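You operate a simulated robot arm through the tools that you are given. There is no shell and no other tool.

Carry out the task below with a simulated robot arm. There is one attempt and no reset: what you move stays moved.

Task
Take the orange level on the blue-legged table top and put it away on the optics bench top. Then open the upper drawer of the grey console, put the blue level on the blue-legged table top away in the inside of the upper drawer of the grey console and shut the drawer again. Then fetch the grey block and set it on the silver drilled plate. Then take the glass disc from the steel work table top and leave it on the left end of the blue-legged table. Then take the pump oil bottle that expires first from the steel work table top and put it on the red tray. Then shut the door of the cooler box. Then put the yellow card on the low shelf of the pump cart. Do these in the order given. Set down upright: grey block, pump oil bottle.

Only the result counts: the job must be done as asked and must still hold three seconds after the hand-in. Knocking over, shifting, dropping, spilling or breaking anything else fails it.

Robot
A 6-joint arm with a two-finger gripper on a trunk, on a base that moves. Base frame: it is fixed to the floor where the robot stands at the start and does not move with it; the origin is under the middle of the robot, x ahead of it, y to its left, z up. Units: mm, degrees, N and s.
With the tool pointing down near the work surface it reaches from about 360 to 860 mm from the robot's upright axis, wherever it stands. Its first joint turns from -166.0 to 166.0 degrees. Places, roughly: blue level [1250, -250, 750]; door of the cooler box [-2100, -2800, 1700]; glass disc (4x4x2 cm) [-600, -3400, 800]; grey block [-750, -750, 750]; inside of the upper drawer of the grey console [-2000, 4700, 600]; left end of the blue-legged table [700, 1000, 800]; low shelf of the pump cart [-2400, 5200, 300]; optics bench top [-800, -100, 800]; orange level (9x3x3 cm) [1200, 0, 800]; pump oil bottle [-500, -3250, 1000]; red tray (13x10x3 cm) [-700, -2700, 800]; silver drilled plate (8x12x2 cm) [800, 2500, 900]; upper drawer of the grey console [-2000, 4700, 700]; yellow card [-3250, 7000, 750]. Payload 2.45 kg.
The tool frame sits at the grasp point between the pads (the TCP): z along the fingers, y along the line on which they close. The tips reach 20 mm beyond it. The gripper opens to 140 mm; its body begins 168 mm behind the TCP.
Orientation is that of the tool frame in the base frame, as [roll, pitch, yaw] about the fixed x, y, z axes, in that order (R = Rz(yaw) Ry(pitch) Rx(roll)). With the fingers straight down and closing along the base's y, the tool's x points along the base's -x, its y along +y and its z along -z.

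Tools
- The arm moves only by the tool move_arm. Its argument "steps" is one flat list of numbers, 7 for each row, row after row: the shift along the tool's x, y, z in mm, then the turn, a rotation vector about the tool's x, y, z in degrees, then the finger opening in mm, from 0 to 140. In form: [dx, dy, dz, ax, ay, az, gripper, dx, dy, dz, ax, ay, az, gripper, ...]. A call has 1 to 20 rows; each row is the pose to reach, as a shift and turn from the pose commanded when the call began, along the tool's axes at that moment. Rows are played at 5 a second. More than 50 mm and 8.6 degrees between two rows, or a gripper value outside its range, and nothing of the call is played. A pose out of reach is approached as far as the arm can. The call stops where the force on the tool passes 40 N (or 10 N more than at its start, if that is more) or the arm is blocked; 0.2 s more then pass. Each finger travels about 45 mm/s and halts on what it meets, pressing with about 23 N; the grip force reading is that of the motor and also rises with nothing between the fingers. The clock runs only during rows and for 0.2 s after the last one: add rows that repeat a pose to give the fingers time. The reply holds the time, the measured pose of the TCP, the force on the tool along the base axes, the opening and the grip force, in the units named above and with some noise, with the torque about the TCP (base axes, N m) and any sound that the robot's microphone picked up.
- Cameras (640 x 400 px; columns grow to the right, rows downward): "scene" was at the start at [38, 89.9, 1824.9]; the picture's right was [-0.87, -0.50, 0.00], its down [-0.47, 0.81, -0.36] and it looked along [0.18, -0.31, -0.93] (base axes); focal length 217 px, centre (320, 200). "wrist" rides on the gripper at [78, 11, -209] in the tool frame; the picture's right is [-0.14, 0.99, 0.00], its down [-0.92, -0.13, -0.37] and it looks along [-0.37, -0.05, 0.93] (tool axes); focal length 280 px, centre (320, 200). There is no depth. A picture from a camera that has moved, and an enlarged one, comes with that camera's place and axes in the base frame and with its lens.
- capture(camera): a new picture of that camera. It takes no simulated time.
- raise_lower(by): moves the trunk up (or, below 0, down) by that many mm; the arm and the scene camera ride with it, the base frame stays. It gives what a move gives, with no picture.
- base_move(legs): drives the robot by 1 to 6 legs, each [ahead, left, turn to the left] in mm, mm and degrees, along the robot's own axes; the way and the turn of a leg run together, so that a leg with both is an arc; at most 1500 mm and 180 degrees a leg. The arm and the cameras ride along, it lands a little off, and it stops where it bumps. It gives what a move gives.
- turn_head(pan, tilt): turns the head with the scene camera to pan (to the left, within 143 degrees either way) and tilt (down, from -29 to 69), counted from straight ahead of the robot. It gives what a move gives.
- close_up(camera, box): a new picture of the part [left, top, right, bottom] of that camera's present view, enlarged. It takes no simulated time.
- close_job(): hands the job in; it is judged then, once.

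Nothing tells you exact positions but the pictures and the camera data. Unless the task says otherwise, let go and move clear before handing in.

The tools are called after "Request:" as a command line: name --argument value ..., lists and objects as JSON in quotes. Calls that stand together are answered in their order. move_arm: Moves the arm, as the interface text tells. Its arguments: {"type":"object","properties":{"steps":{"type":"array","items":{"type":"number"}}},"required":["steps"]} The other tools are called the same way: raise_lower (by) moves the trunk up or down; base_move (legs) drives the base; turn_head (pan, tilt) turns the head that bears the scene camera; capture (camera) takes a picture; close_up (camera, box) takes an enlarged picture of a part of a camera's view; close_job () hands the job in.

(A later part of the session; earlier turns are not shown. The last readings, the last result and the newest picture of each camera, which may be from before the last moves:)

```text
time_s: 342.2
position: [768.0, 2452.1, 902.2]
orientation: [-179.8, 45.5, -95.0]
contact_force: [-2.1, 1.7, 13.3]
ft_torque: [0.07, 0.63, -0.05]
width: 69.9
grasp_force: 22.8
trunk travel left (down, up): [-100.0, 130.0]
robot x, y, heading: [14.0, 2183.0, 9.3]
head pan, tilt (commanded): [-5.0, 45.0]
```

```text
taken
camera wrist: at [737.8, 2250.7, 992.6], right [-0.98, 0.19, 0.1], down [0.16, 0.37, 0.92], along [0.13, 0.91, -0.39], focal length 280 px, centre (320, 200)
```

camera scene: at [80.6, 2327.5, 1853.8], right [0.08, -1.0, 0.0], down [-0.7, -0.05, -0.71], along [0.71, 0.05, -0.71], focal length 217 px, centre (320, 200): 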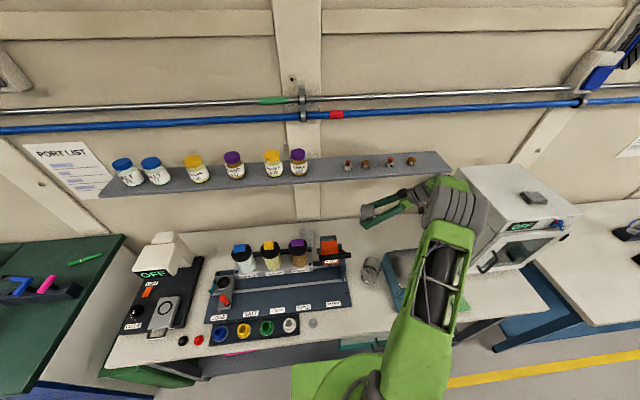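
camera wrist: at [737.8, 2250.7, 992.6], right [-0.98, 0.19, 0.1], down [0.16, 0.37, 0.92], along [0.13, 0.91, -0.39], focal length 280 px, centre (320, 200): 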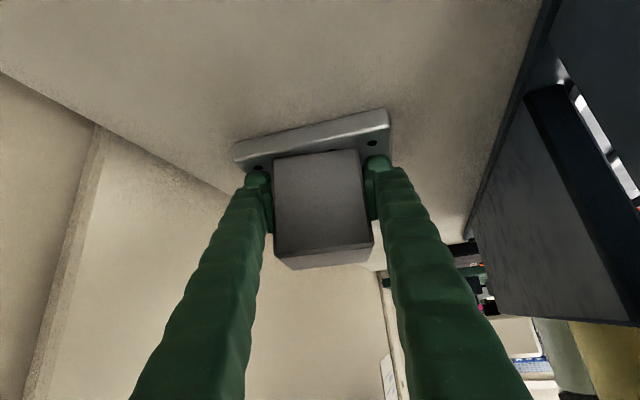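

Contact with the plate (about z=862). I'll ease off slightly and open the fingers, then look.

Request:
move_arm --steps '[-1.4, 0, -1.4, 0, 0, 0, 40, -1.4, 0, -1.4, 0, 0, 0, 72, -1.4, 0, -1.4, 0, 0, 0, 78, -1.4, 0, -1.4, 0, 0, 0, 84, -1.4, 0, -1.4, 0, 0, 0, 90, -1.4, 0, -1.4, 0, 0, 0, 90]'

Request:
capture --camera "wrist"

Request:
close_up --camera "scene" --box '[270, 160, 430, 290]'

```text
time_s: 343.6
position: [766.0, 2452.4, 901.0]
orientation: [-180.0, 45.3, -95.1]
contact_force: [0.6, 0.3, 1.2]
ft_torque: [0.0, -0.05, 0.03]
width: 89.7
grasp_force: 0.1
trunk travel left (down, up): [-100.0, 130.0]
robot x, y, heading: [15.7, 2183.7, 9.3]
head pan, tilt (commanded): [-5.0, 45.0]
```

```text
taken
camera wrist: at [737.1, 2250.6, 992.3], right [-0.98, 0.18, 0.1], down [0.16, 0.37, 0.91], along [0.13, 0.91, -0.39], focal length 280 px, centre (320, 200)
```

wrist: 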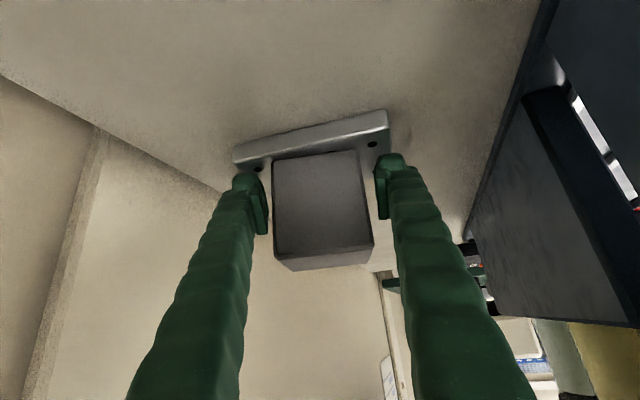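

```text
3.08 times, centred on (350, 225) of scene
camera zoom: at [80.5, 2327.4, 1853.7], right [0.08, -1.0, 0.0], down [-0.7, -0.05, -0.71], along [0.71, 0.05, -0.71], focal length 669 px, centre (228, 123)
```

zoom: 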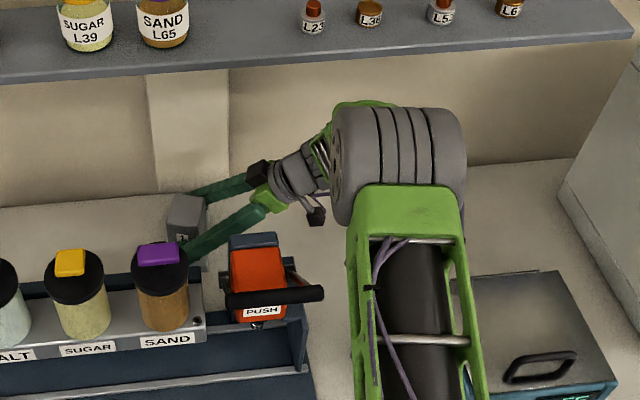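

The block stands on the plate. I'll centre the fingers by 4 mm and slide out sideways, clear of the block.

Request:
move_arm --steps '[0, 4, 0, 0, 0, 0, 92, 7, 4, -7.1, 0, 0, 0, 92, 17.6, 4, -17.8, 0, 0, 0, 92, 31.7, 4, -32, 0, 0, 0, 92, 45.7, 4, -46.2, 0, 0, 0, 92, 59.8, 4, -60.4, 0, 0, 0, 92, 73.9, 2, -74.6, 0, 0, 0, 92, 91.4, 0, -92.4, 0, 0, 0, 92, 112.5, -4, -113.7, 0, 0, 0, 92, 133.6, -8, -135, 0, 0, 0, 92, 154.7, -12, -156.4, 0, 0, 0, 92, 175.8, -16, -177.7, 0, 0, 0, 92, 197, -18, -199, 0, 0, 0, 92, 204, -18, -206, 0, 0, 0, 92]'

Request:
capture --camera "wrist"

Request:
close_up --camera "scene" --box '[270, 160, 430, 290]'

```text
time_s: 346.6
position: [759.7, 2160.3, 900.7]
orientation: [180.0, 45.4, -95.0]
contact_force: [0.7, -0.2, -0.3]
ft_torque: [0.01, 0.0, -0.03]
width: 92.2
grasp_force: 0.0
trunk travel left (down, up): [-100.0, 130.0]
robot x, y, heading: [13.9, 2184.5, 9.6]
head pan, tilt (commanded): [-5.0, 45.0]
```

```text
taken
camera wrist: at [730.5, 1959.2, 992.3], right [-0.98, 0.18, 0.1], down [0.16, 0.37, 0.91], along [0.13, 0.91, -0.39], focal length 280 px, centre (320, 200)
```

wrist: 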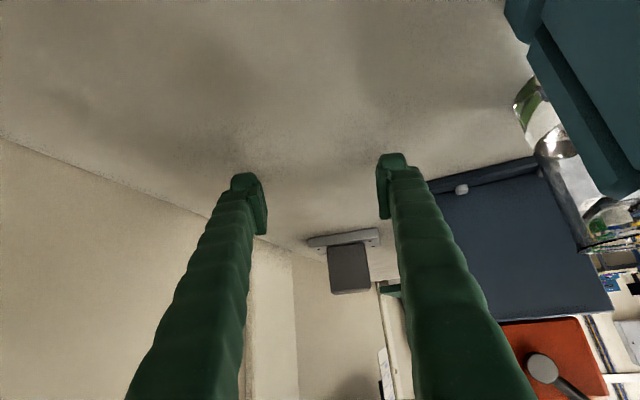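

```text
3.08 times, centred on (350, 225) of scene
camera zoom: at [80.7, 2327.3, 1853.8], right [0.08, -1.0, 0.0], down [-0.7, -0.05, -0.71], along [0.7, 0.05, -0.71], focal length 669 px, centre (228, 123)
```

zoom: 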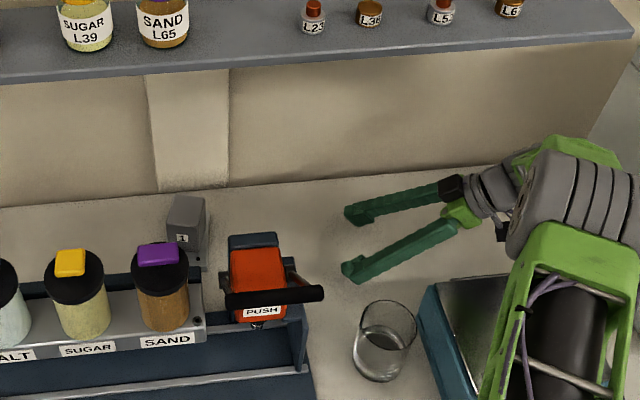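

The grey block stands upright on the silver plate. I'll rise, draw back over the beaker, and return the tool to vertical.

Request:
move_arm --steps '[-25.6, 0, -25.3, 0, 0, 0, 80, -51.2, 0, -50.7, 0, 0, 0, 70, -76.8, 0, -76, 0, 0, 0, 60, -102.4, 0, -101.3, 0, 0, 0, 60, -128, 0, -126.6, 0, 0, 0, 60, -125.1, 42.5, -129.5, 0, 0, 0, 60, -122.1, 85, -132.5, 0, 0, 0, 60, -119.2, 127.5, -135.4, 0, 0, 0, 60, -116.3, 170, -138.4, 0, 0, 0, 60, -113.4, 212.6, -141.3, 0, 0, 0, 60, -110.4, 255, -144.3, 0, 0, 0, 60, -107.5, 290, -147.2, 0, 0, 0, 60, -107.5, 290, -147.2, 0, 7.5, 0, 60, -107.5, 290, -147.2, 0, 15, 0, 60, -107.5, 290, -147.2, 0, 22.5, 0, 60, -107.5, 290, -147.2, 0, 30, 0, 60, -107.5, 290, -147.2, 0, 37.5, 0, 60, -107.5, 290, -147.2, 0, 45.3, 0, 60]'

Request:
base_move --legs '[[-320, 0, 0]]'

Request:
capture --camera "scene"

```text
time_s: 350.4
position: [468.4, 2160.5, 1081.8]
orientation: [-179.9, 0.0, -95.1]
contact_force: [-0.3, 0.5, 0.0]
ft_torque: [0.0, 0.02, -0.02]
width: 60.2
grasp_force: 0.1
trunk travel left (down, up): [-100.0, 130.0]
robot x, y, heading: [12.5, 2182.7, 9.1]
head pan, tilt (commanded): [-5.0, 45.0]
```

```text
time_s: 352.5
position: [152.7, 2109.9, 1081.7]
orientation: [-179.8, 0.0, -95.0]
contact_force: [-0.2, -1.0, 0.8]
ft_torque: [0.02, -0.07, -0.01]
width: 60.2
grasp_force: 0.0
trunk travel left (down, up): [-100.0, 130.0]
robot x, y, heading: [-298.5, 2131.9, 9.5]
head pan, tilt (commanded): [-5.0, 45.0]
```

```text
taken
camera scene: at [-234.0, 2275.1, 1853.8], right [0.08, -1.0, 0.0], down [-0.7, -0.06, -0.71], along [0.71, 0.06, -0.71], focal length 217 px, centre (320, 200)
```

scene: 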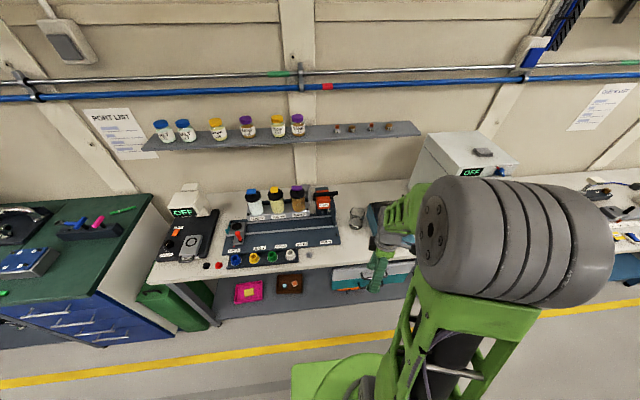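

Next is the glass disc on the steel work table at the far end. Driving there along the lane.

Request:
base_move --legs '[[0, 0, -90], [1500, -40, 0], [1499, 0, 0], [1200, 0, 0]]'

Request:
turn_head --pan -15 --tilt 30

Request:
capture --camera "scene"

```text
refused: leg 2 is longer than a leg can be; nothing moved
```

```text
time_s: 353.3
position: [154.3, 2107.8, 1081.8]
orientation: [-180.0, 0.0, -94.9]
contact_force: [-0.5, -0.6, -0.4]
ft_torque: [-0.02, -0.04, 0.04]
width: 60.2
grasp_force: 0.0
trunk travel left (down, up): [-100.0, 130.0]
robot x, y, heading: [-300.5, 2131.4, 9.7]
head pan, tilt (commanded): [-15.0, 30.0]
```

```text
taken
camera scene: at [-224.1, 2260.2, 1876.3], right [-0.09, -1.0, 0.0], down [-0.5, 0.05, -0.87], along [0.86, -0.08, -0.5], focal length 217 px, centre (320, 200)
```

scene: 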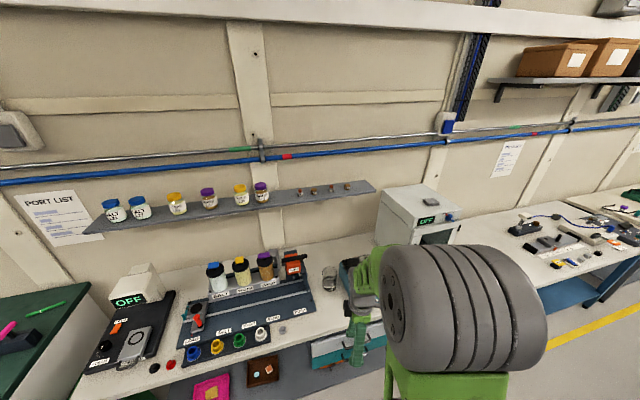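

Request:
base_move --legs '[[0, 0, -90], [1450, -40, 0], [1490, 0, 0], [1200, 0, 0]]'

Request:
capture --camera "scene"

```text
time_s: 376.9
position: [236.2, -2400.9, 1082.1]
orientation: [-179.9, 0.0, 173.4]
contact_force: [-0.2, 0.7, 0.4]
ft_torque: [-0.02, -0.02, 0.0]
width: 60.0
grasp_force: 0.0
trunk travel left (down, up): [-100.0, 130.0]
robot x, y, heading: [270.0, -1945.4, -82.1]
head pan, tilt (commanded): [-15.0, 30.0]
```

```text
taken
camera scene: at [399.7, -2027.8, 1876.3], right [-0.99, 0.12, 0.0], down [0.06, 0.5, -0.87], along [-0.11, -0.86, -0.5], focal length 217 px, centre (320, 200)
```

scene: 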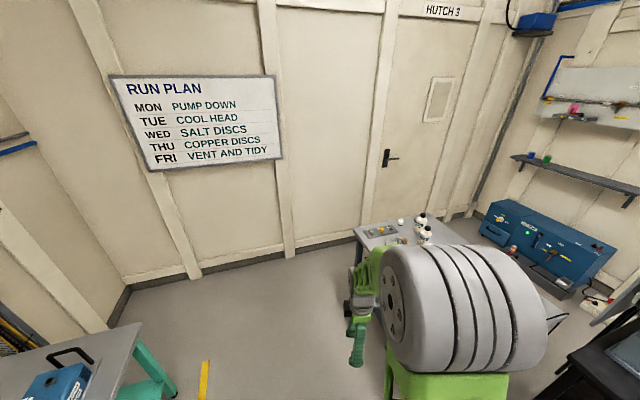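

Request:
turn_head --pan -50 --tilt 35

Request:
capture --camera "scene"

```text
time_s: 377.9
position: [235.9, -2400.6, 1080.5]
orientation: [180.0, 0.1, 173.3]
contact_force: [-0.5, 0.9, -0.4]
ft_torque: [0.02, 0.0, -0.03]
width: 60.3
grasp_force: 0.1
trunk travel left (down, up): [-100.0, 130.0]
robot x, y, heading: [268.9, -1945.0, -82.1]
head pan, tilt (commanded): [-50.0, 35.0]
```

```text
taken
camera scene: at [351.8, -2003.1, 1868.6], right [-0.74, 0.67, 0.0], down [0.38, 0.43, -0.82], along [-0.55, -0.61, -0.57], focal length 217 px, centre (320, 200)
```

scene: 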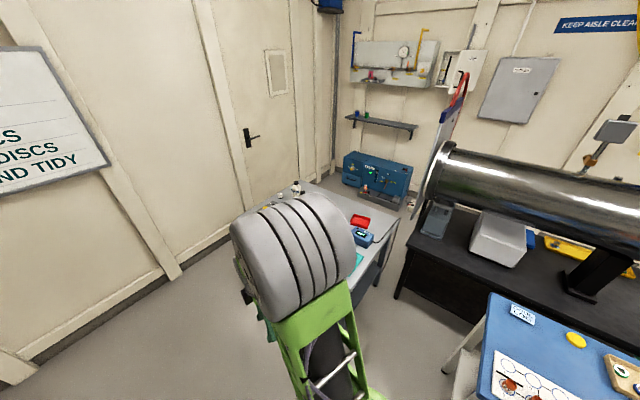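

Request:
base_move --legs '[[700, 0, 0]]'

Request:
turn_head --pan -85 --tilt 35

Request:
capture --camera "scene"

```text
time_s: 381.7
position: [326.7, -3084.5, 1080.5]
orientation: [-180.0, 0.0, 173.0]
contact_force: [-0.2, -0.5, 0.1]
ft_torque: [0.02, -0.01, 0.03]
width: 60.1
grasp_force: 0.1
trunk travel left (down, up): [-100.0, 130.0]
robot x, y, heading: [362.4, -2631.5, -82.3]
head pan, tilt (commanded): [-50.0, 35.0]
```

```text
time_s: 382.7
position: [326.8, -3083.0, 1081.5]
orientation: [180.0, 0.0, 173.0]
contact_force: [-1.1, 0.7, -0.6]
ft_torque: [-0.01, 0.0, -0.03]
width: 60.2
grasp_force: 0.1
trunk travel left (down, up): [-100.0, 130.0]
robot x, y, heading: [362.5, -2629.3, -82.3]
head pan, tilt (commanded): [-85.0, 35.0]
```

```text
taken
camera scene: at [418.2, -2641.7, 1868.6], right [-0.22, 0.98, 0.0], down [0.56, 0.13, -0.82], along [-0.8, -0.18, -0.57], focal length 217 px, centre (320, 200)
```

scene: 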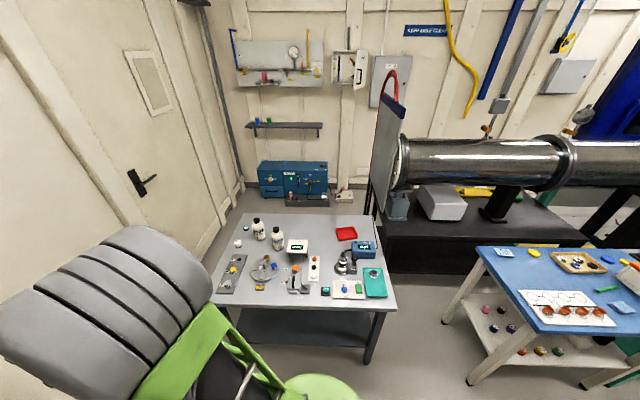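

Now the steel table is visible. I'll enlarge it, including the bottles and the wall-mounted cooler box.

Request:
close_up --camera "scene" --box '[200, 200, 410, 330]'

Request:
close_up --camera "scene" --box '[225, 205, 325, 275]'

Request:
close_up --camera "scene" --box '[220, 20, 430, 150]'

```text
3.05 times, centred on (305, 265) of scene
camera zoom: at [418.2, -2641.7, 1868.6], right [-0.22, 0.98, 0.0], down [0.56, 0.13, -0.82], along [-0.8, -0.18, -0.57], focal length 662 px, centre (366, 2)
```

zoom: 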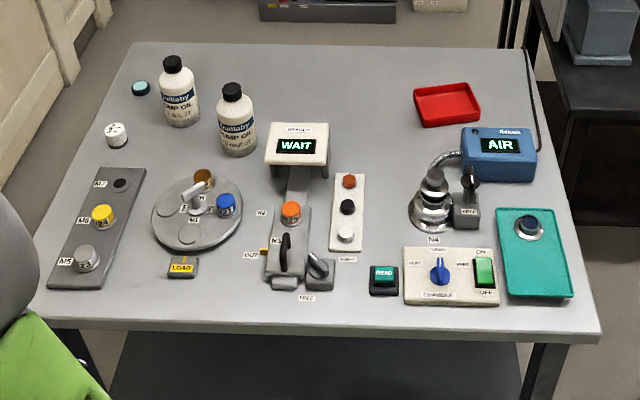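

```text
5.71 times, centred on (275, 240) of scene
camera zoom: at [418.2, -2641.7, 1868.6], right [-0.22, 0.98, 0.0], down [0.56, 0.13, -0.82], along [-0.8, -0.18, -0.57], focal length 1242 px, centre (577, -29)
```

zoom: 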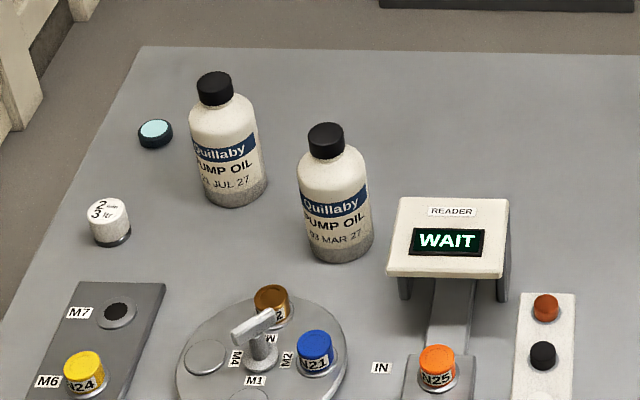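

```text
3.05 times, centred on (325, 85) of scene
camera zoom: at [418.2, -2641.7, 1868.6], right [-0.22, 0.98, 0.0], down [0.56, 0.13, -0.82], along [-0.8, -0.18, -0.57], focal length 662 px, centre (305, 550)
```

zoom: 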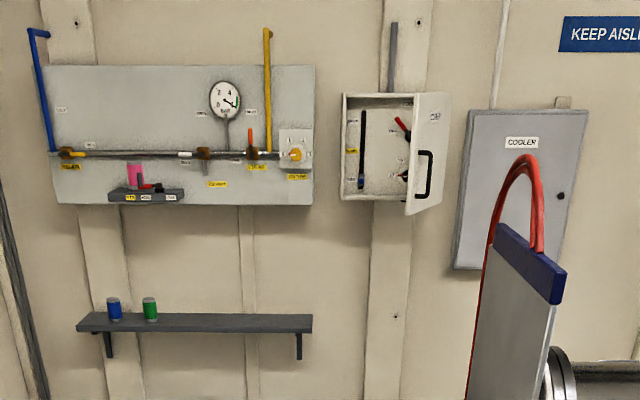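

The bottles read "JUL 27" (left) and "03 MAR 27" (right), so the MAR 27 bottle expires first. The glass disc is the cyan one near (-587, -3407). I'll drive round to face the table in front of the disc.

Request:
base_move --legs '[[615, 0, 0], [0, 0, -86.7]]'

Request:
turn_head --pan 10 --tilt 40

Request:
capture --camera "scene"

Request:
capture --camera "wrist"

```text
time_s: 389.8
position: [-10.4, -3245.5, 1080.5]
orientation: [179.9, 0.0, 88.0]
contact_force: [0.6, 0.3, -0.7]
ft_torque: [0.04, -0.03, -0.01]
width: 60.1
grasp_force: 0.0
trunk travel left (down, up): [-100.0, 130.0]
robot x, y, heading: [446.5, -3241.1, -167.2]
head pan, tilt (commanded): [-85.0, 35.0]
```

```text
time_s: 391.5
position: [-9.8, -3244.6, 1082.2]
orientation: [-180.0, 0.1, 88.0]
contact_force: [-0.9, 0.3, 0.2]
ft_torque: [-0.01, -0.01, 0.0]
width: 60.1
grasp_force: 0.0
trunk travel left (down, up): [-100.0, 130.0]
robot x, y, heading: [449.2, -3245.6, -167.2]
head pan, tilt (commanded): [10.0, 40.0]
```

```text
taken
camera scene: at [387.6, -3416.0, 1861.0], right [-0.38, 0.92, 0.0], down [0.59, 0.25, -0.77], along [-0.71, -0.29, -0.64], focal length 217 px, centre (320, 200)
```

scene: 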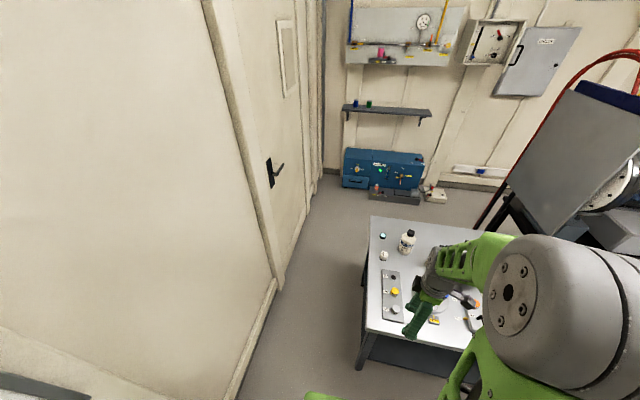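

```text
taken
camera wrist: at [2.4, -3167.6, 1290.0], right [0.99, -0.17, 0.0], down [-0.16, -0.92, 0.37], along [-0.06, -0.36, -0.93], focal length 280 px, centre (320, 200)
```

wrist: 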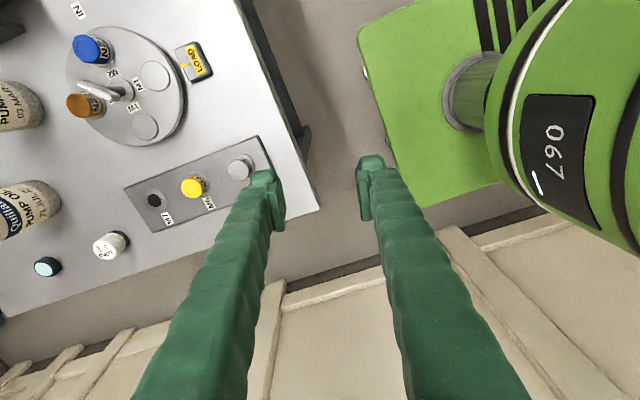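

Request:
close_up --camera "scene" --box '[330, 0, 600, 150]'

Request:
close_up --camera "scene" --box '[340, 200, 500, 350]'

Request:
close_up --camera "wrist" --box '[0, 60, 200, 300]'

```text
2.37 times, centred on (465, 75) of scene
camera zoom: at [387.6, -3416.0, 1861.0], right [-0.38, 0.92, 0.0], down [0.59, 0.25, -0.77], along [-0.71, -0.29, -0.64], focal length 515 px, centre (-24, 496)
```

zoom: 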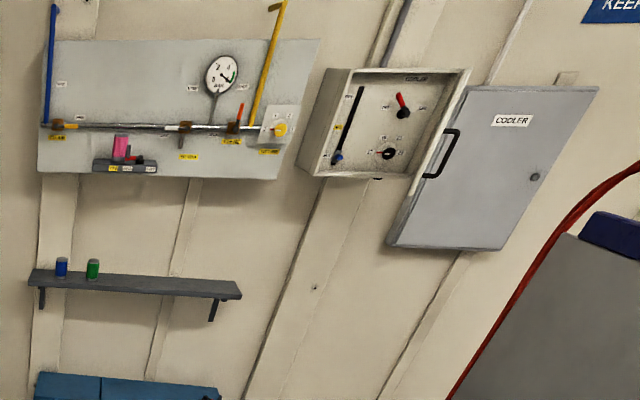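

```text
2.67 times, centred on (420, 275) of scene
camera zoom: at [387.6, -3416.0, 1861.0], right [-0.38, 0.92, 0.0], down [0.59, 0.25, -0.77], along [-0.71, -0.29, -0.64], focal length 580 px, centre (53, 0)
```

zoom: 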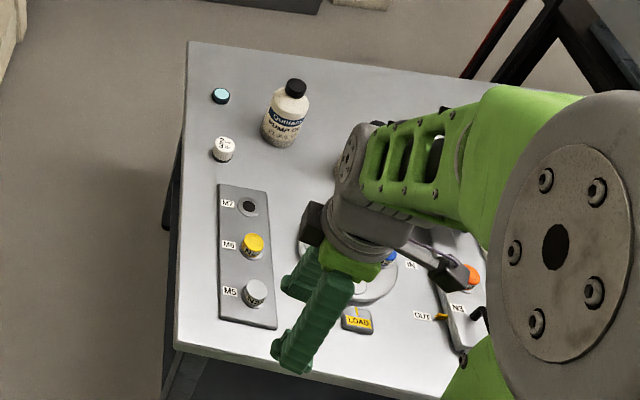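

```text
1.67 times, centred on (100, 180) of wrist
camera zoom: at [2.4, -3167.6, 1290.0], right [0.99, -0.17, 0.0], down [-0.16, -0.92, 0.37], along [-0.06, -0.36, -0.93], focal length 467 px, centre (687, 233)
```

zoom: 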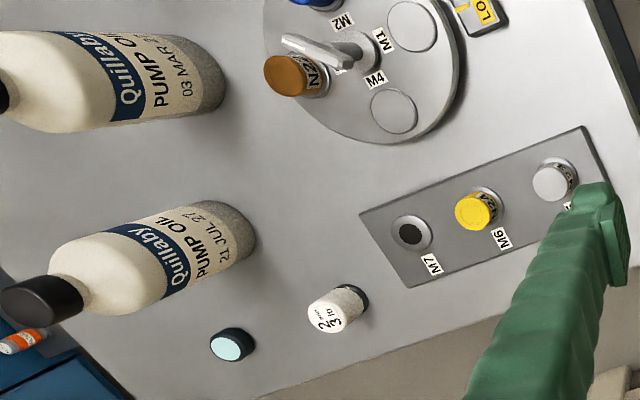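

The disc is at about (-600, -3403), top z≈813. I'll close in with the base.

Request:
base_move --legs '[[0, -77, 0], [208, 0, 0]]'

Request:
capture --camera "wrist"

Request:
close_up --camera "scene" --box '[280, 200, 480, 360]'

```text
time_s: 394.1
position: [-236.3, -3216.7, 1081.0]
orientation: [180.0, 0.1, 88.1]
contact_force: [-1.1, 0.2, -0.8]
ft_torque: [0.03, -0.05, 0.04]
width: 60.3
grasp_force: 0.1
trunk travel left (down, up): [-100.0, 130.0]
robot x, y, heading: [219.8, -3211.6, -167.2]
head pan, tilt (commanded): [10.0, 40.0]
```

```text
taken
camera wrist: at [-223.1, -3139.1, 1289.6], right [0.99, -0.17, 0.0], down [-0.16, -0.92, 0.37], along [-0.06, -0.36, -0.93], focal length 280 px, centre (320, 200)
```

wrist: 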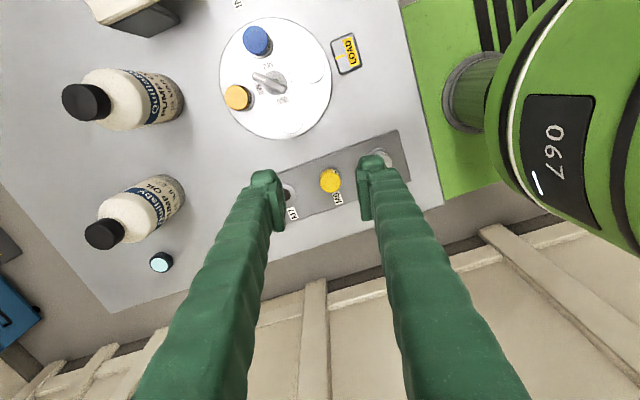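

```text
2.50 times, centred on (380, 280) of scene
camera zoom: at [162.1, -3387.0, 1860.9], right [-0.39, 0.92, 0.0], down [0.59, 0.25, -0.77], along [-0.71, -0.3, -0.64], focal length 544 px, centre (170, 0)
```

zoom: 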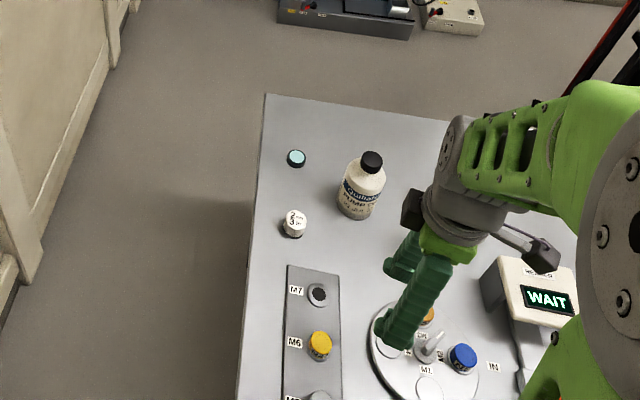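

Disc confirmed at (-594, -3402). Moving above it at safe height over the bottles.

Request:
move_arm --steps '[-22, -39, 0, 0, 0, 0, 70, -44, -78, 0, 0, 0, 0, 80, -66, -117, 0, 0, 0, 0, 80, -88, -156, 0, 0, 0, 0, 80, -110, -195, 0, 0, 0, 0, 80, -132, -234, 0, 0, 0, 0, 80, -154, -273, 0, 0, 0, 0, 80, -176, -312, 0, 0, 0, 0, 80, -197.7, -351.7, 0, 0, 0, 0, 80, -197.7, -351.7, 40, 0, 0, 0, 80, -197.7, -351.7, 80, 0, 0, 0, 80, -197.7, -351.7, 120, 0, 0, 0, 80, -197.7, -351.7, 120, 0, 0, 0, 80]'

Request:
capture --camera "wrist"

Request:
capture --camera "scene"

```text
time_s: 396.9
position: [-594.6, -3404.0, 961.6]
orientation: [-179.9, 0.0, 88.1]
contact_force: [-1.0, -0.2, 0.3]
ft_torque: [0.07, 0.01, 0.0]
width: 80.2
grasp_force: 0.1
trunk travel left (down, up): [-100.0, 130.0]
robot x, y, heading: [221.7, -3213.2, -167.3]
head pan, tilt (commanded): [10.0, 40.0]
```

```text
taken
camera wrist: at [-581.2, -3325.3, 1169.6], right [0.99, -0.17, 0.0], down [-0.16, -0.92, 0.37], along [-0.06, -0.36, -0.93], focal length 280 px, centre (320, 200)
```

wrist: 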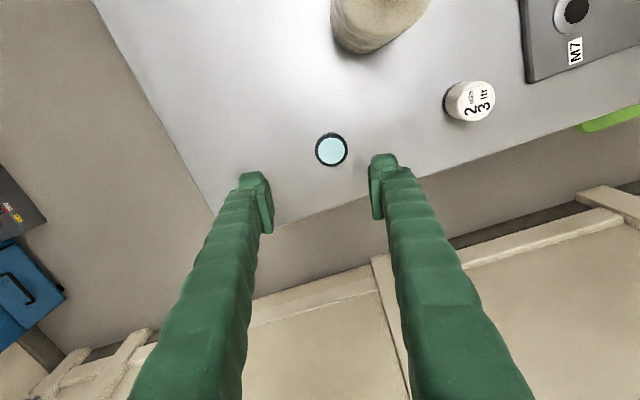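

```text
taken
camera scene: at [163.5, -3386.7, 1861.1], right [-0.39, 0.92, 0.0], down [0.59, 0.25, -0.77], along [-0.71, -0.3, -0.64], focal length 217 px, centre (320, 200)
```

scene: 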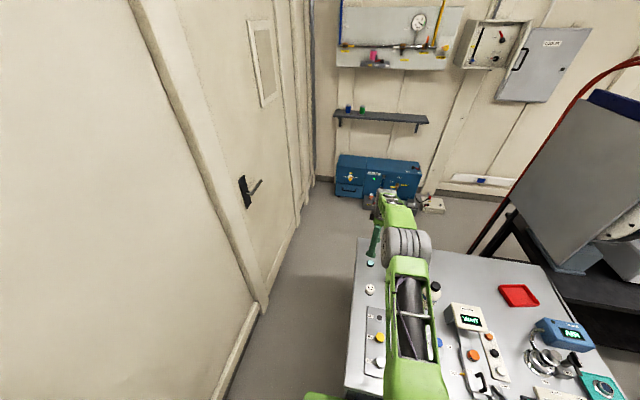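

Disc is 15 mm off in x; correcting and lowering slowly until the tips feel the table.

Request:
move_arm --steps '[4, 15, 40, 0, 0, 0, 80, 4, 15, 80, 0, 0, 0, 80, 4, 15, 110, 0, 0, 0, 80, 4, 15, 128, 0, 0, 0, 80, 4, 15, 136, 0, 0, 0, 80, 4, 15, 140, 0, 0, 0, 80, 4, 15, 143, 0, 0, 0, 80, 4, 15, 146, 0, 0, 0, 80, 4, 15, 149, 0, 0, 0, 80, 4, 15, 152, 0, 0, 0, 80, 4, 15, 155, 0, 0, 0, 80]'

Request:
capture --camera "wrist"

```text
time_s: 398.1
position: [-583.1, -3400.9, 837.7]
orientation: [-179.4, 0.1, 88.1]
contact_force: [7.3, 3.0, 20.5]
ft_torque: [0.06, -1.21, 0.24]
width: 87.7
grasp_force: 5.6
trunk travel left (down, up): [-100.0, 130.0]
robot x, y, heading: [219.9, -3209.9, -167.4]
head pan, tilt (commanded): [10.0, 40.0]
stopped in row 5: the force on the tool passed its limit at 48 N (the readings are from after the stop); the commanded pose is now the measured one
```

```text
taken
camera wrist: at [-567.6, -3322.4, 1046.2], right [0.99, -0.17, -0.01], down [-0.15, -0.92, 0.37], along [-0.07, -0.36, -0.93], focal length 280 px, centre (320, 200)
```

wrist: 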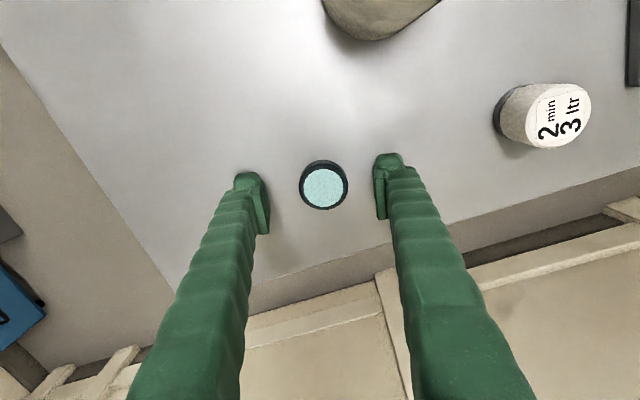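

Table surface is ~815 here. I'll raise 3.5 mm, centre on the disc and close.

Request:
move_arm --steps '[4, 2, -3.5, -0.6, 0, 0, 80, 8, 4.5, -3.5, -0.6, 0, 0, 80, 8, 4.5, -3.5, -0.6, 0, 0, 65, 8, 4.5, -3.5, -0.6, 0, 0, 50, 8, 4.5, -3.5, -0.6, 0, 0, 35, 8, 4.5, -3.5, -0.6, 0, 0, 20, 8, 4.5, -3.5, -0.6, 0, 0, 20, 8, 4.5, -3.5, -0.6, 0, 0, 20]'

Request:
close_up --camera "wrist" --box '[240, 120, 400, 260]'

```text
time_s: 399.9
position: [-579.2, -3393.3, 839.4]
orientation: [-179.8, 0.1, 88.1]
contact_force: [3.4, 1.3, 13.4]
ft_torque: [0.05, -0.21, -0.01]
width: 38.1
grasp_force: 22.6
trunk travel left (down, up): [-100.0, 130.0]
robot x, y, heading: [218.3, -3214.2, -167.6]
head pan, tilt (commanded): [10.0, 40.0]
```

```text
2.86 times, centred on (320, 190) of wrist
camera zoom: at [-565.3, -3315.5, 1048.4], right [0.99, -0.17, 0.0], down [-0.16, -0.92, 0.37], along [-0.06, -0.37, -0.93], focal length 801 px, centre (320, 229)
```

zoom: 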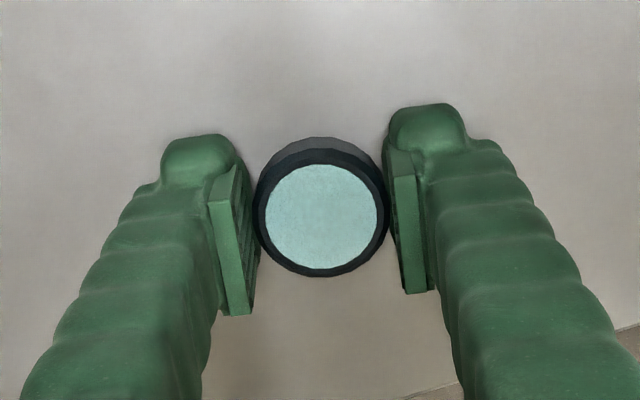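

The tips press the table (13 N), which made the first level slip earlier. I'll reopen slightly, raise 3 mm and re-grip.

Request:
move_arm --steps '[0, 0, 0, 0, 0, 0, 55, 0, 0, -3, -0.2, 0, 0, 55, 0, 0, -3, -0.2, 0, 0, 40, 0, 0, -3, -0.2, 0, 0, 20, 0, 0, -3, -0.2, 0, 0, 10, 0, 0, -3, -0.2, 0, 0, 10, 0, 0, -3, -0.2, 0, 0, 10]'

Request:
close_up --camera "wrist" --box '[240, 120, 400, 260]'

```text
time_s: 401.5
position: [-578.8, -3393.6, 841.0]
orientation: [179.8, 0.1, 88.2]
contact_force: [-0.2, 0.4, -0.4]
ft_torque: [0.0, -0.02, -0.01]
width: 37.9
grasp_force: 23.1
trunk travel left (down, up): [-100.0, 130.0]
robot x, y, heading: [217.1, -3210.8, -167.3]
head pan, tilt (commanded): [10.0, 40.0]
```

```text
2.86 times, centred on (320, 190) of wrist
camera zoom: at [-566.8, -3315.3, 1049.9], right [0.99, -0.17, 0.0], down [-0.16, -0.92, 0.37], along [-0.06, -0.37, -0.93], focal length 801 px, centre (320, 229)
```

zoom: 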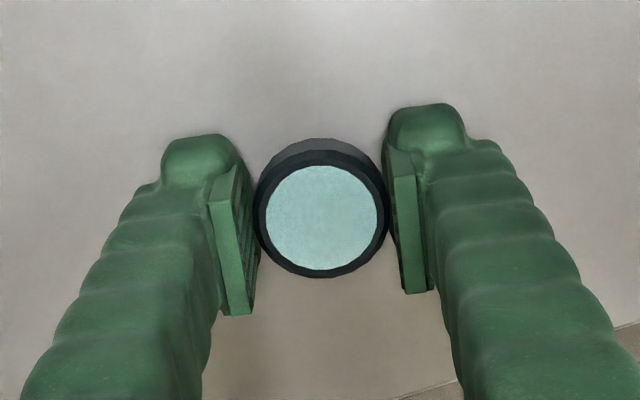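

No table contact now. Test lift.

Request:
move_arm --steps '[0, 0, -3, 0, 0, 0, 10, 0, 0, -8, 0, 0, 0, 10, 0, 0, -16, 0, 0, 0, 10, 0, 0, -28, 0, 0, 0, 10, 0, 0, -40, 0, 0, 0, 10, 0, 0, -40, 0, 0, 0, 10]'

Request:
capture --camera "wrist"

```text
time_s: 402.9
position: [-577.5, -3394.1, 881.8]
orientation: [179.7, 0.1, 88.0]
contact_force: [-0.3, 0.1, -1.3]
ft_torque: [-0.03, -0.04, 0.03]
width: 37.9
grasp_force: 23.0
trunk travel left (down, up): [-100.0, 130.0]
robot x, y, heading: [219.3, -3214.8, -167.3]
head pan, tilt (commanded): [10.0, 40.0]
```

```text
taken
camera wrist: at [-566.0, -3315.6, 1089.7], right [0.99, -0.17, 0.0], down [-0.16, -0.92, 0.37], along [-0.06, -0.37, -0.93], focal length 280 px, centre (320, 200)
```

wrist: 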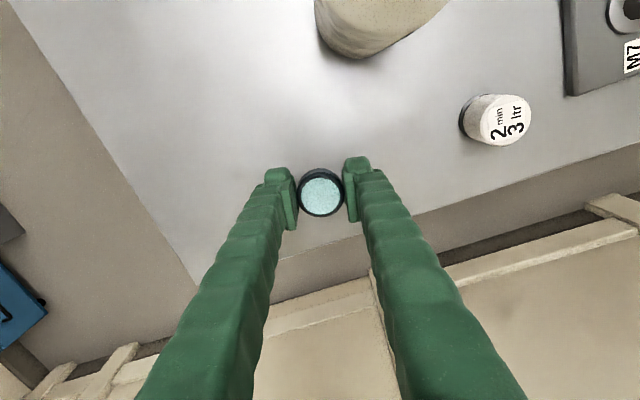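

Held. Raising and drawing back.

Request:
move_arm --steps '[0, 0, -30, 0, 0, 0, 10, 0, 0, -65, 0, 0, 0, 10, 0, 0, -100, 0, 0, 0, 10, 0, 0, -135, 0, 0, 0, 10, 0, 0, -170, 0, 0, 0, 10, 0, 0, -200, 0, 0, 0, 10, 19, 33.5, -200, 0, 0, 0, 10, 38, 67, -200, 0, 0, 0, 10, 56, 100, -200, 0, 0, 0, 10, 75, 134, -200, 0, 0, 0, 10, 94, 168, -200, 0, 0, 0, 10, 113, 201, -200, 0, 0, 0, 10, 131, 235, -200, 0, 0, 0, 10, 150, 268, -200, 0, 0, 0, 10, 169, 302, -200, 0, 0, 0, 10, 188, 335.5, -200, 0, 0, 0, 10]'

Request:
capture --camera "wrist"

```text
time_s: 406.3
position: [-238.9, -3214.9, 1083.6]
orientation: [179.7, 0.1, 88.1]
contact_force: [1.3, 0.1, -0.6]
ft_torque: [-0.05, 0.06, -0.03]
width: 37.5
grasp_force: 23.4
trunk travel left (down, up): [-100.0, 130.0]
robot x, y, heading: [222.4, -3213.7, -167.5]
head pan, tilt (commanded): [10.0, 40.0]
```

```text
taken
camera wrist: at [-227.4, -3135.6, 1292.4], right [0.99, -0.17, 0.0], down [-0.16, -0.92, 0.37], along [-0.06, -0.37, -0.93], focal length 280 px, centre (320, 200)
```

wrist: 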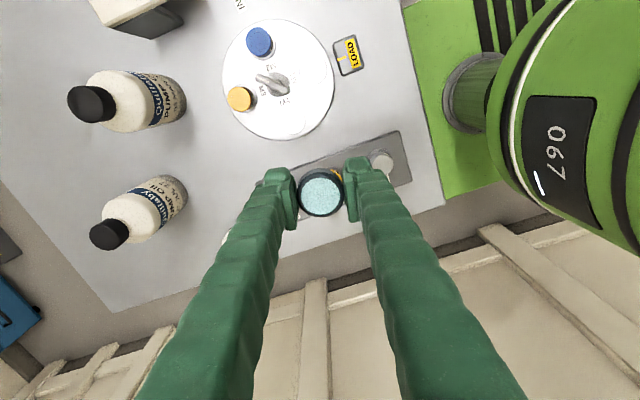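

Disc in hand. Driving back up the lane to the left end of the blue-legged table.

Request:
base_move --legs '[[-215, 0, 0], [0, 0, -92.6], [1490, 0, 0], [1490, 0, 0], [1070, 0, 0], [0, 0, -90]]'

Request:
turn_head --pan 15 --tilt 40

Request:
capture --camera "scene"

Request:
capture --camera "wrist"

```text
time_s: 434.7
position: [110.7, 788.5, 1084.1]
orientation: [179.8, 0.2, -93.1]
contact_force: [-0.2, 0.6, -1.3]
ft_torque: [0.03, -0.03, 0.0]
width: 37.8
grasp_force: 22.9
trunk travel left (down, up): [-100.0, 130.0]
robot x, y, heading: [-353.0, 797.8, 11.4]
head pan, tilt (commanded): [10.0, 40.0]
```

```text
time_s: 435.3
position: [109.7, 788.3, 1083.1]
orientation: [179.9, 0.0, -93.0]
contact_force: [-0.3, 0.5, -0.5]
ft_torque: [0.0, 0.05, 0.01]
width: 38.0
grasp_force: 23.4
trunk travel left (down, up): [-100.0, 130.0]
robot x, y, heading: [-351.3, 796.1, 11.6]
head pan, tilt (commanded): [15.0, 40.0]
```

```text
taken
camera scene: at [-293.4, 972.6, 1861.0], right [0.45, -0.89, 0.0], down [-0.58, -0.29, -0.77], along [0.69, 0.34, -0.64], focal length 217 px, centre (320, 200)
```

scene: 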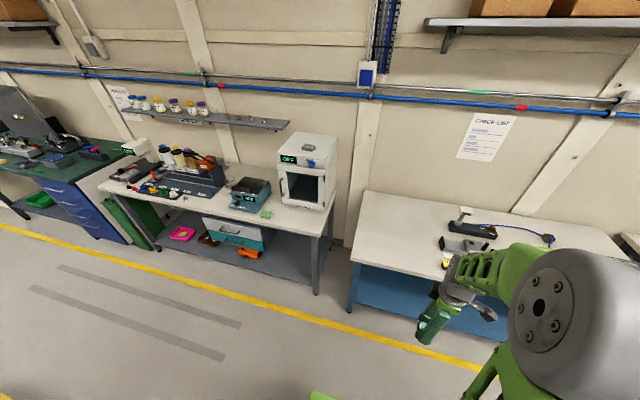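

```text
taken
camera wrist: at [95.4, 710.5, 1292.1], right [-0.98, 0.19, 0.0], down [0.18, 0.91, 0.37], along [0.07, 0.36, -0.93], focal length 280 px, centre (320, 200)
```

wrist: 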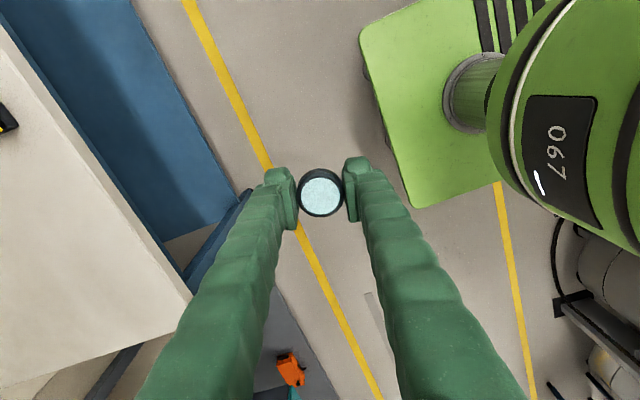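

The left end of the table is clear. I'll approach and set the disc at about (700, 1000).

Request:
base_move --legs '[[470, 0, 0]]'

Request:
capture --camera "wrist"

```text
time_s: 438.1
position: [570.7, 878.7, 1082.9]
orientation: [179.7, 0.2, -93.4]
contact_force: [0.0, -0.5, -0.6]
ft_torque: [0.0, 0.01, 0.01]
width: 37.7
grasp_force: 22.9
trunk travel left (down, up): [-100.0, 130.0]
robot x, y, heading: [107.4, 892.2, 11.4]
head pan, tilt (commanded): [15.0, 40.0]
```

```text
taken
camera wrist: at [556.0, 800.7, 1291.9], right [-0.98, 0.2, 0.0], down [0.18, 0.91, 0.37], along [0.07, 0.36, -0.93], focal length 280 px, centre (320, 200)
```

wrist: 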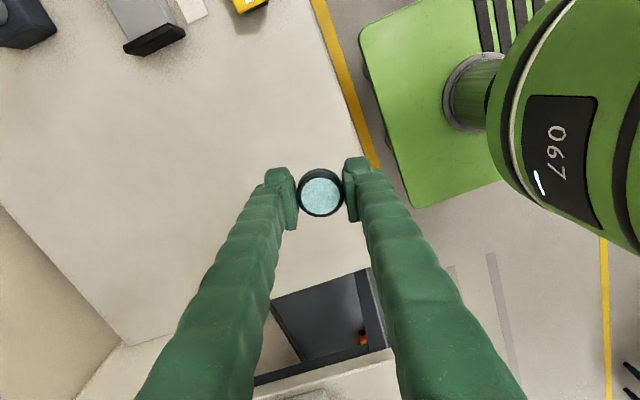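

Request:
move_arm --steps '[-26, -24.5, 0, 0, 0, 0, 10, -52, -49, 0, 0, 0, 0, 10, -78, -73.5, 0, 0, 0, 0, 10, -104, -98, 20, 0, 0, 0, 10, -128.5, -122.1, 50, 0, 0, 0, 10, -128.5, -122.1, 95, 0, 0, 0, 10, -128.5, -122.1, 140, 0, 0, 0, 10, -128.5, -122.1, 185, 0, 0, 0, 10, -128.5, -122.1, 220, 0, 0, 0, 10, -128.5, -122.1, 240, 0, 0, 0, 10, -128.5, -122.1, 250, 0, 0, 0, 10, -128.5, -122.1, 250, 0, 0, 0, 10]'

Request:
capture --camera "wrist"

```text
time_s: 440.7
position: [699.6, 1000.2, 833.9]
orientation: [179.8, 0.1, -93.4]
contact_force: [0.3, 0.2, 0.3]
ft_torque: [0.0, -0.01, -0.04]
width: 37.8
grasp_force: 23.1
trunk travel left (down, up): [-100.0, 130.0]
robot x, y, heading: [105.3, 893.7, 11.2]
head pan, tilt (commanded): [15.0, 40.0]
```

```text
taken
camera wrist: at [684.5, 922.0, 1042.4], right [-0.98, 0.2, 0.0], down [0.18, 0.91, 0.37], along [0.07, 0.36, -0.93], focal length 280 px, centre (320, 200)
```

wrist: 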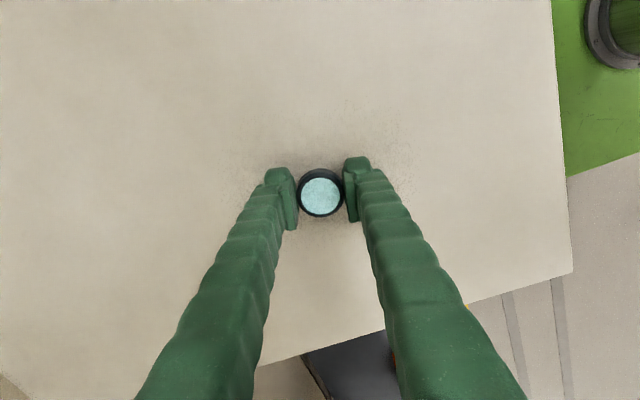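

Request:
move_arm --steps '[0, 0, 3, 0, 0, 0, 10, 0, 0, 5, 0, 0, 0, 10, 0, 0, 7, 0, 0, 0, 10, 0, 0, 9, 0, 0, 0, 10, 0, 0, 10.5, 0, 0, 0, 10, 0, 0, 12, 0, 0, 0, 10]'

```text
time_s: 442.1
position: [698.4, 1000.6, 821.0]
orientation: [179.8, 0.1, -93.4]
contact_force: [-0.2, 0.1, -0.8]
ft_torque: [0.0, -0.01, -0.02]
width: 37.7
grasp_force: 23.0
trunk travel left (down, up): [-100.0, 130.0]
robot x, y, heading: [111.6, 890.4, 11.1]
head pan, tilt (commanded): [15.0, 40.0]
```

Request:
move_arm --steps '[0, 0, 1.5, 0, 0, 0, 10, 0, 0, 3, 0, 0, 0, 10, 0, 0, 4.5, 0, 0, 0, 10, 0, 0, 6, 0, 0, 0, 10, 0, 0, 7.5, 0, 0, 0, 10]'

```text
time_s: 443.1
position: [699.2, 1001.3, 819.2]
orientation: [-180.0, 0.2, -93.4]
contact_force: [-7.5, -0.6, 24.4]
ft_torque: [-0.01, 0.23, 0.01]
width: 37.6
grasp_force: 23.3
trunk travel left (down, up): [-100.0, 130.0]
robot x, y, heading: [107.4, 891.6, 11.4]
head pan, tilt (commanded): [15.0, 40.0]
stopped in row 4: the force on the tool passed its limit at 43 N (the readings are from after the stop); the commanded pose is now the measured one
```

Touched down. Releasing the disc and rising.

Request:
move_arm --steps '[0, 0, -1, 0, 0, 0, 10, 0, 0, -1, 0, 0, 0, 42, 0, 0, -1, 0, 0, 0, 52, 0, 0, -1, 0, 0, 0, 62, 0, 0, -1, 0, 0, 0, 70, 0, 0, -1, 0, 0, 0, 70, 0, 0, -20, 0, 0, 0, 70, 0, 0, -60, 0, 0, 0, 70, 0, 0, -105, 0, 0, 0, 70, 0, 0, -150, 0, 0, 0, 70, 0, 0, -195, 0, 0, 0, 70, 0, 0, -240, 0, 0, 0, 70]'

Request:
capture --camera "wrist"

```text
time_s: 445.6
position: [702.3, 999.9, 1059.4]
orientation: [179.9, 0.2, -93.3]
contact_force: [-0.4, -0.5, -0.3]
ft_torque: [0.0, 0.0, -0.02]
width: 69.9
grasp_force: 0.0
trunk travel left (down, up): [-100.0, 130.0]
robot x, y, heading: [110.9, 884.5, 10.9]
head pan, tilt (commanded): [15.0, 40.0]
```

```text
taken
camera wrist: at [687.0, 921.3, 1268.7], right [-0.98, 0.19, 0.0], down [0.18, 0.91, 0.37], along [0.07, 0.36, -0.93], focal length 280 px, centre (320, 200)
```

wrist: 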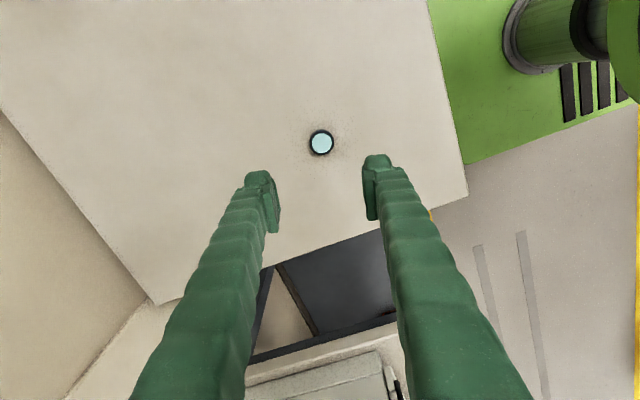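

The disc rests on the left end of the table. Now back to the steel table for the MAR 27 bottle: drawing the arm in and driving.

Request:
move_arm --steps '[8, 32, -10, 0, 0, 0, 70, 16, 63, -20, 0, 0, 0, 70, 24, 95, -20, 0, 0, 0, 70, 32.3, 126.4, -20, 0, 0, 0, 70]'

Request:
base_move --legs '[[-350, 0, 0], [0, 0, -91.2], [1490, 0, 0], [1490, 0, 0], [560, 0, 0], [0, 0, -89]]'

Request:
turn_head --pan 0 --tilt 40

Request:
capture --camera "scene"

Request:
capture --camera "wrist"

```text
time_s: 446.6
position: [570.1, 974.6, 1076.8]
orientation: [-180.0, 0.2, -93.3]
contact_force: [0.3, 0.5, -0.6]
ft_torque: [-0.01, -0.04, 0.01]
width: 70.1
grasp_force: 0.0
trunk travel left (down, up): [-100.0, 130.0]
robot x, y, heading: [111.5, 887.5, 11.2]
head pan, tilt (commanded): [15.0, 40.0]
```

```text
time_s: 473.2
position: [-13.2, -2686.5, 1076.9]
orientation: [179.9, 0.3, 86.1]
contact_force: [0.3, 0.9, 0.3]
ft_torque: [-0.01, 0.0, 0.01]
width: 70.0
grasp_force: 0.1
trunk travel left (down, up): [-100.0, 130.0]
robot x, y, heading: [447.1, -2603.7, -169.4]
head pan, tilt (commanded): [15.0, 40.0]
```

```text
time_s: 474.0
position: [-13.1, -2686.1, 1076.8]
orientation: [179.9, 0.2, 85.9]
contact_force: [0.1, -0.3, 0.4]
ft_torque: [0.01, -0.02, -0.01]
width: 70.0
grasp_force: 0.0
trunk travel left (down, up): [-100.0, 130.0]
robot x, y, heading: [450.8, -2606.7, -169.3]
head pan, tilt (commanded): [0.0, 40.0]
```

```text
taken
camera scene: at [383.1, -2762.8, 1861.0], right [-0.18, 0.98, 0.0], down [0.63, 0.12, -0.77], along [-0.75, -0.14, -0.64], focal length 217 px, centre (320, 200)
```

scene: 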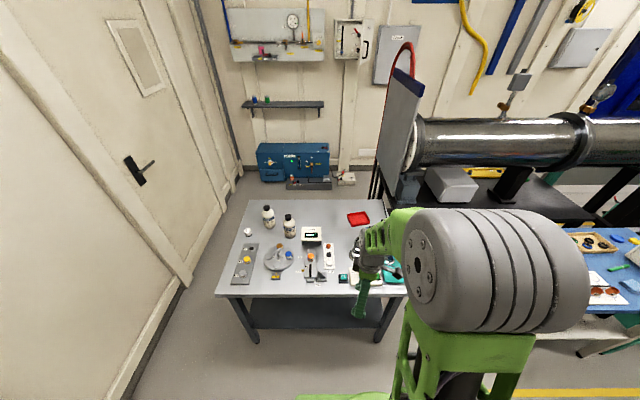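

```text
taken
camera wrist: at [2.5, -2608.4, 1285.8], right [0.98, -0.21, 0.0], down [-0.19, -0.91, 0.37], along [-0.07, -0.36, -0.93], focal length 280 px, centre (320, 200)
```

wrist: 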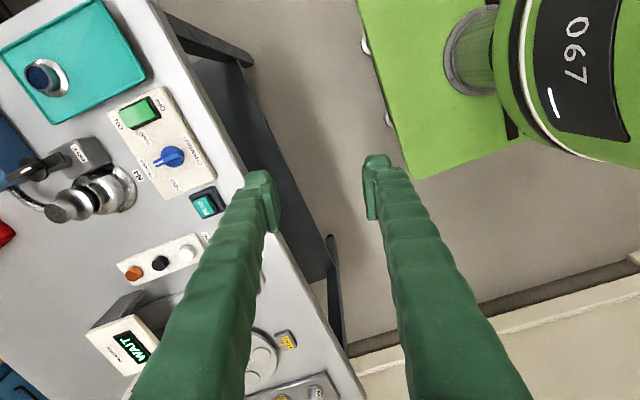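

Request:
base_move --legs '[[0, 40, 0.5], [312, 0, 0]]'

Request:
capture --camera "scene"

Request:
close_up --camera "scene" --box '[200, 210, 400, 340]'

Request:
capture --camera "wrist"

```text
time_s: 476.7
position: [-314.8, -2790.2, 1076.1]
orientation: [179.9, 0.2, 86.6]
contact_force: [-0.2, 0.6, -0.1]
ft_torque: [0.02, -0.05, 0.0]
width: 70.1
grasp_force: 0.0
trunk travel left (down, up): [-100.0, 130.0]
robot x, y, heading: [149.9, -2705.9, -169.0]
head pan, tilt (commanded): [0.0, 40.0]
```

```text
taken
camera scene: at [81.3, -2863.8, 1860.9], right [-0.19, 0.98, 0.0], down [0.63, 0.12, -0.77], along [-0.75, -0.15, -0.64], focal length 217 px, centre (320, 200)
```

scene: 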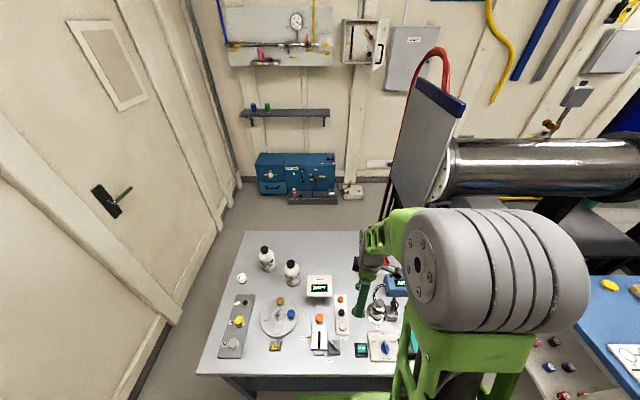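

```text
3.08 times, centred on (300, 275) of scene
camera zoom: at [81.3, -2863.8, 1860.9], right [-0.19, 0.98, 0.0], down [0.63, 0.12, -0.77], along [-0.75, -0.15, -0.64], focal length 669 px, centre (382, -31)
```

zoom: 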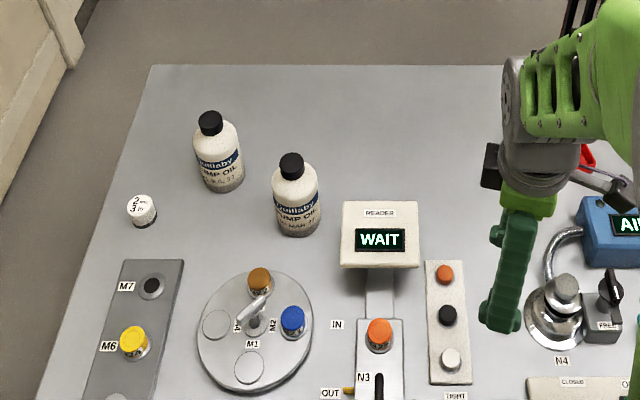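

```text
taken
camera wrist: at [-300.1, -2712.5, 1285.5], right [0.98, -0.2, 0.0], down [-0.18, -0.91, 0.37], along [-0.07, -0.36, -0.93], focal length 280 px, centre (320, 200)
```

wrist: 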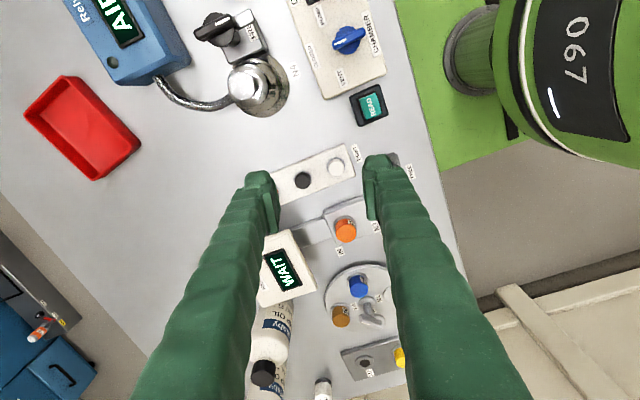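

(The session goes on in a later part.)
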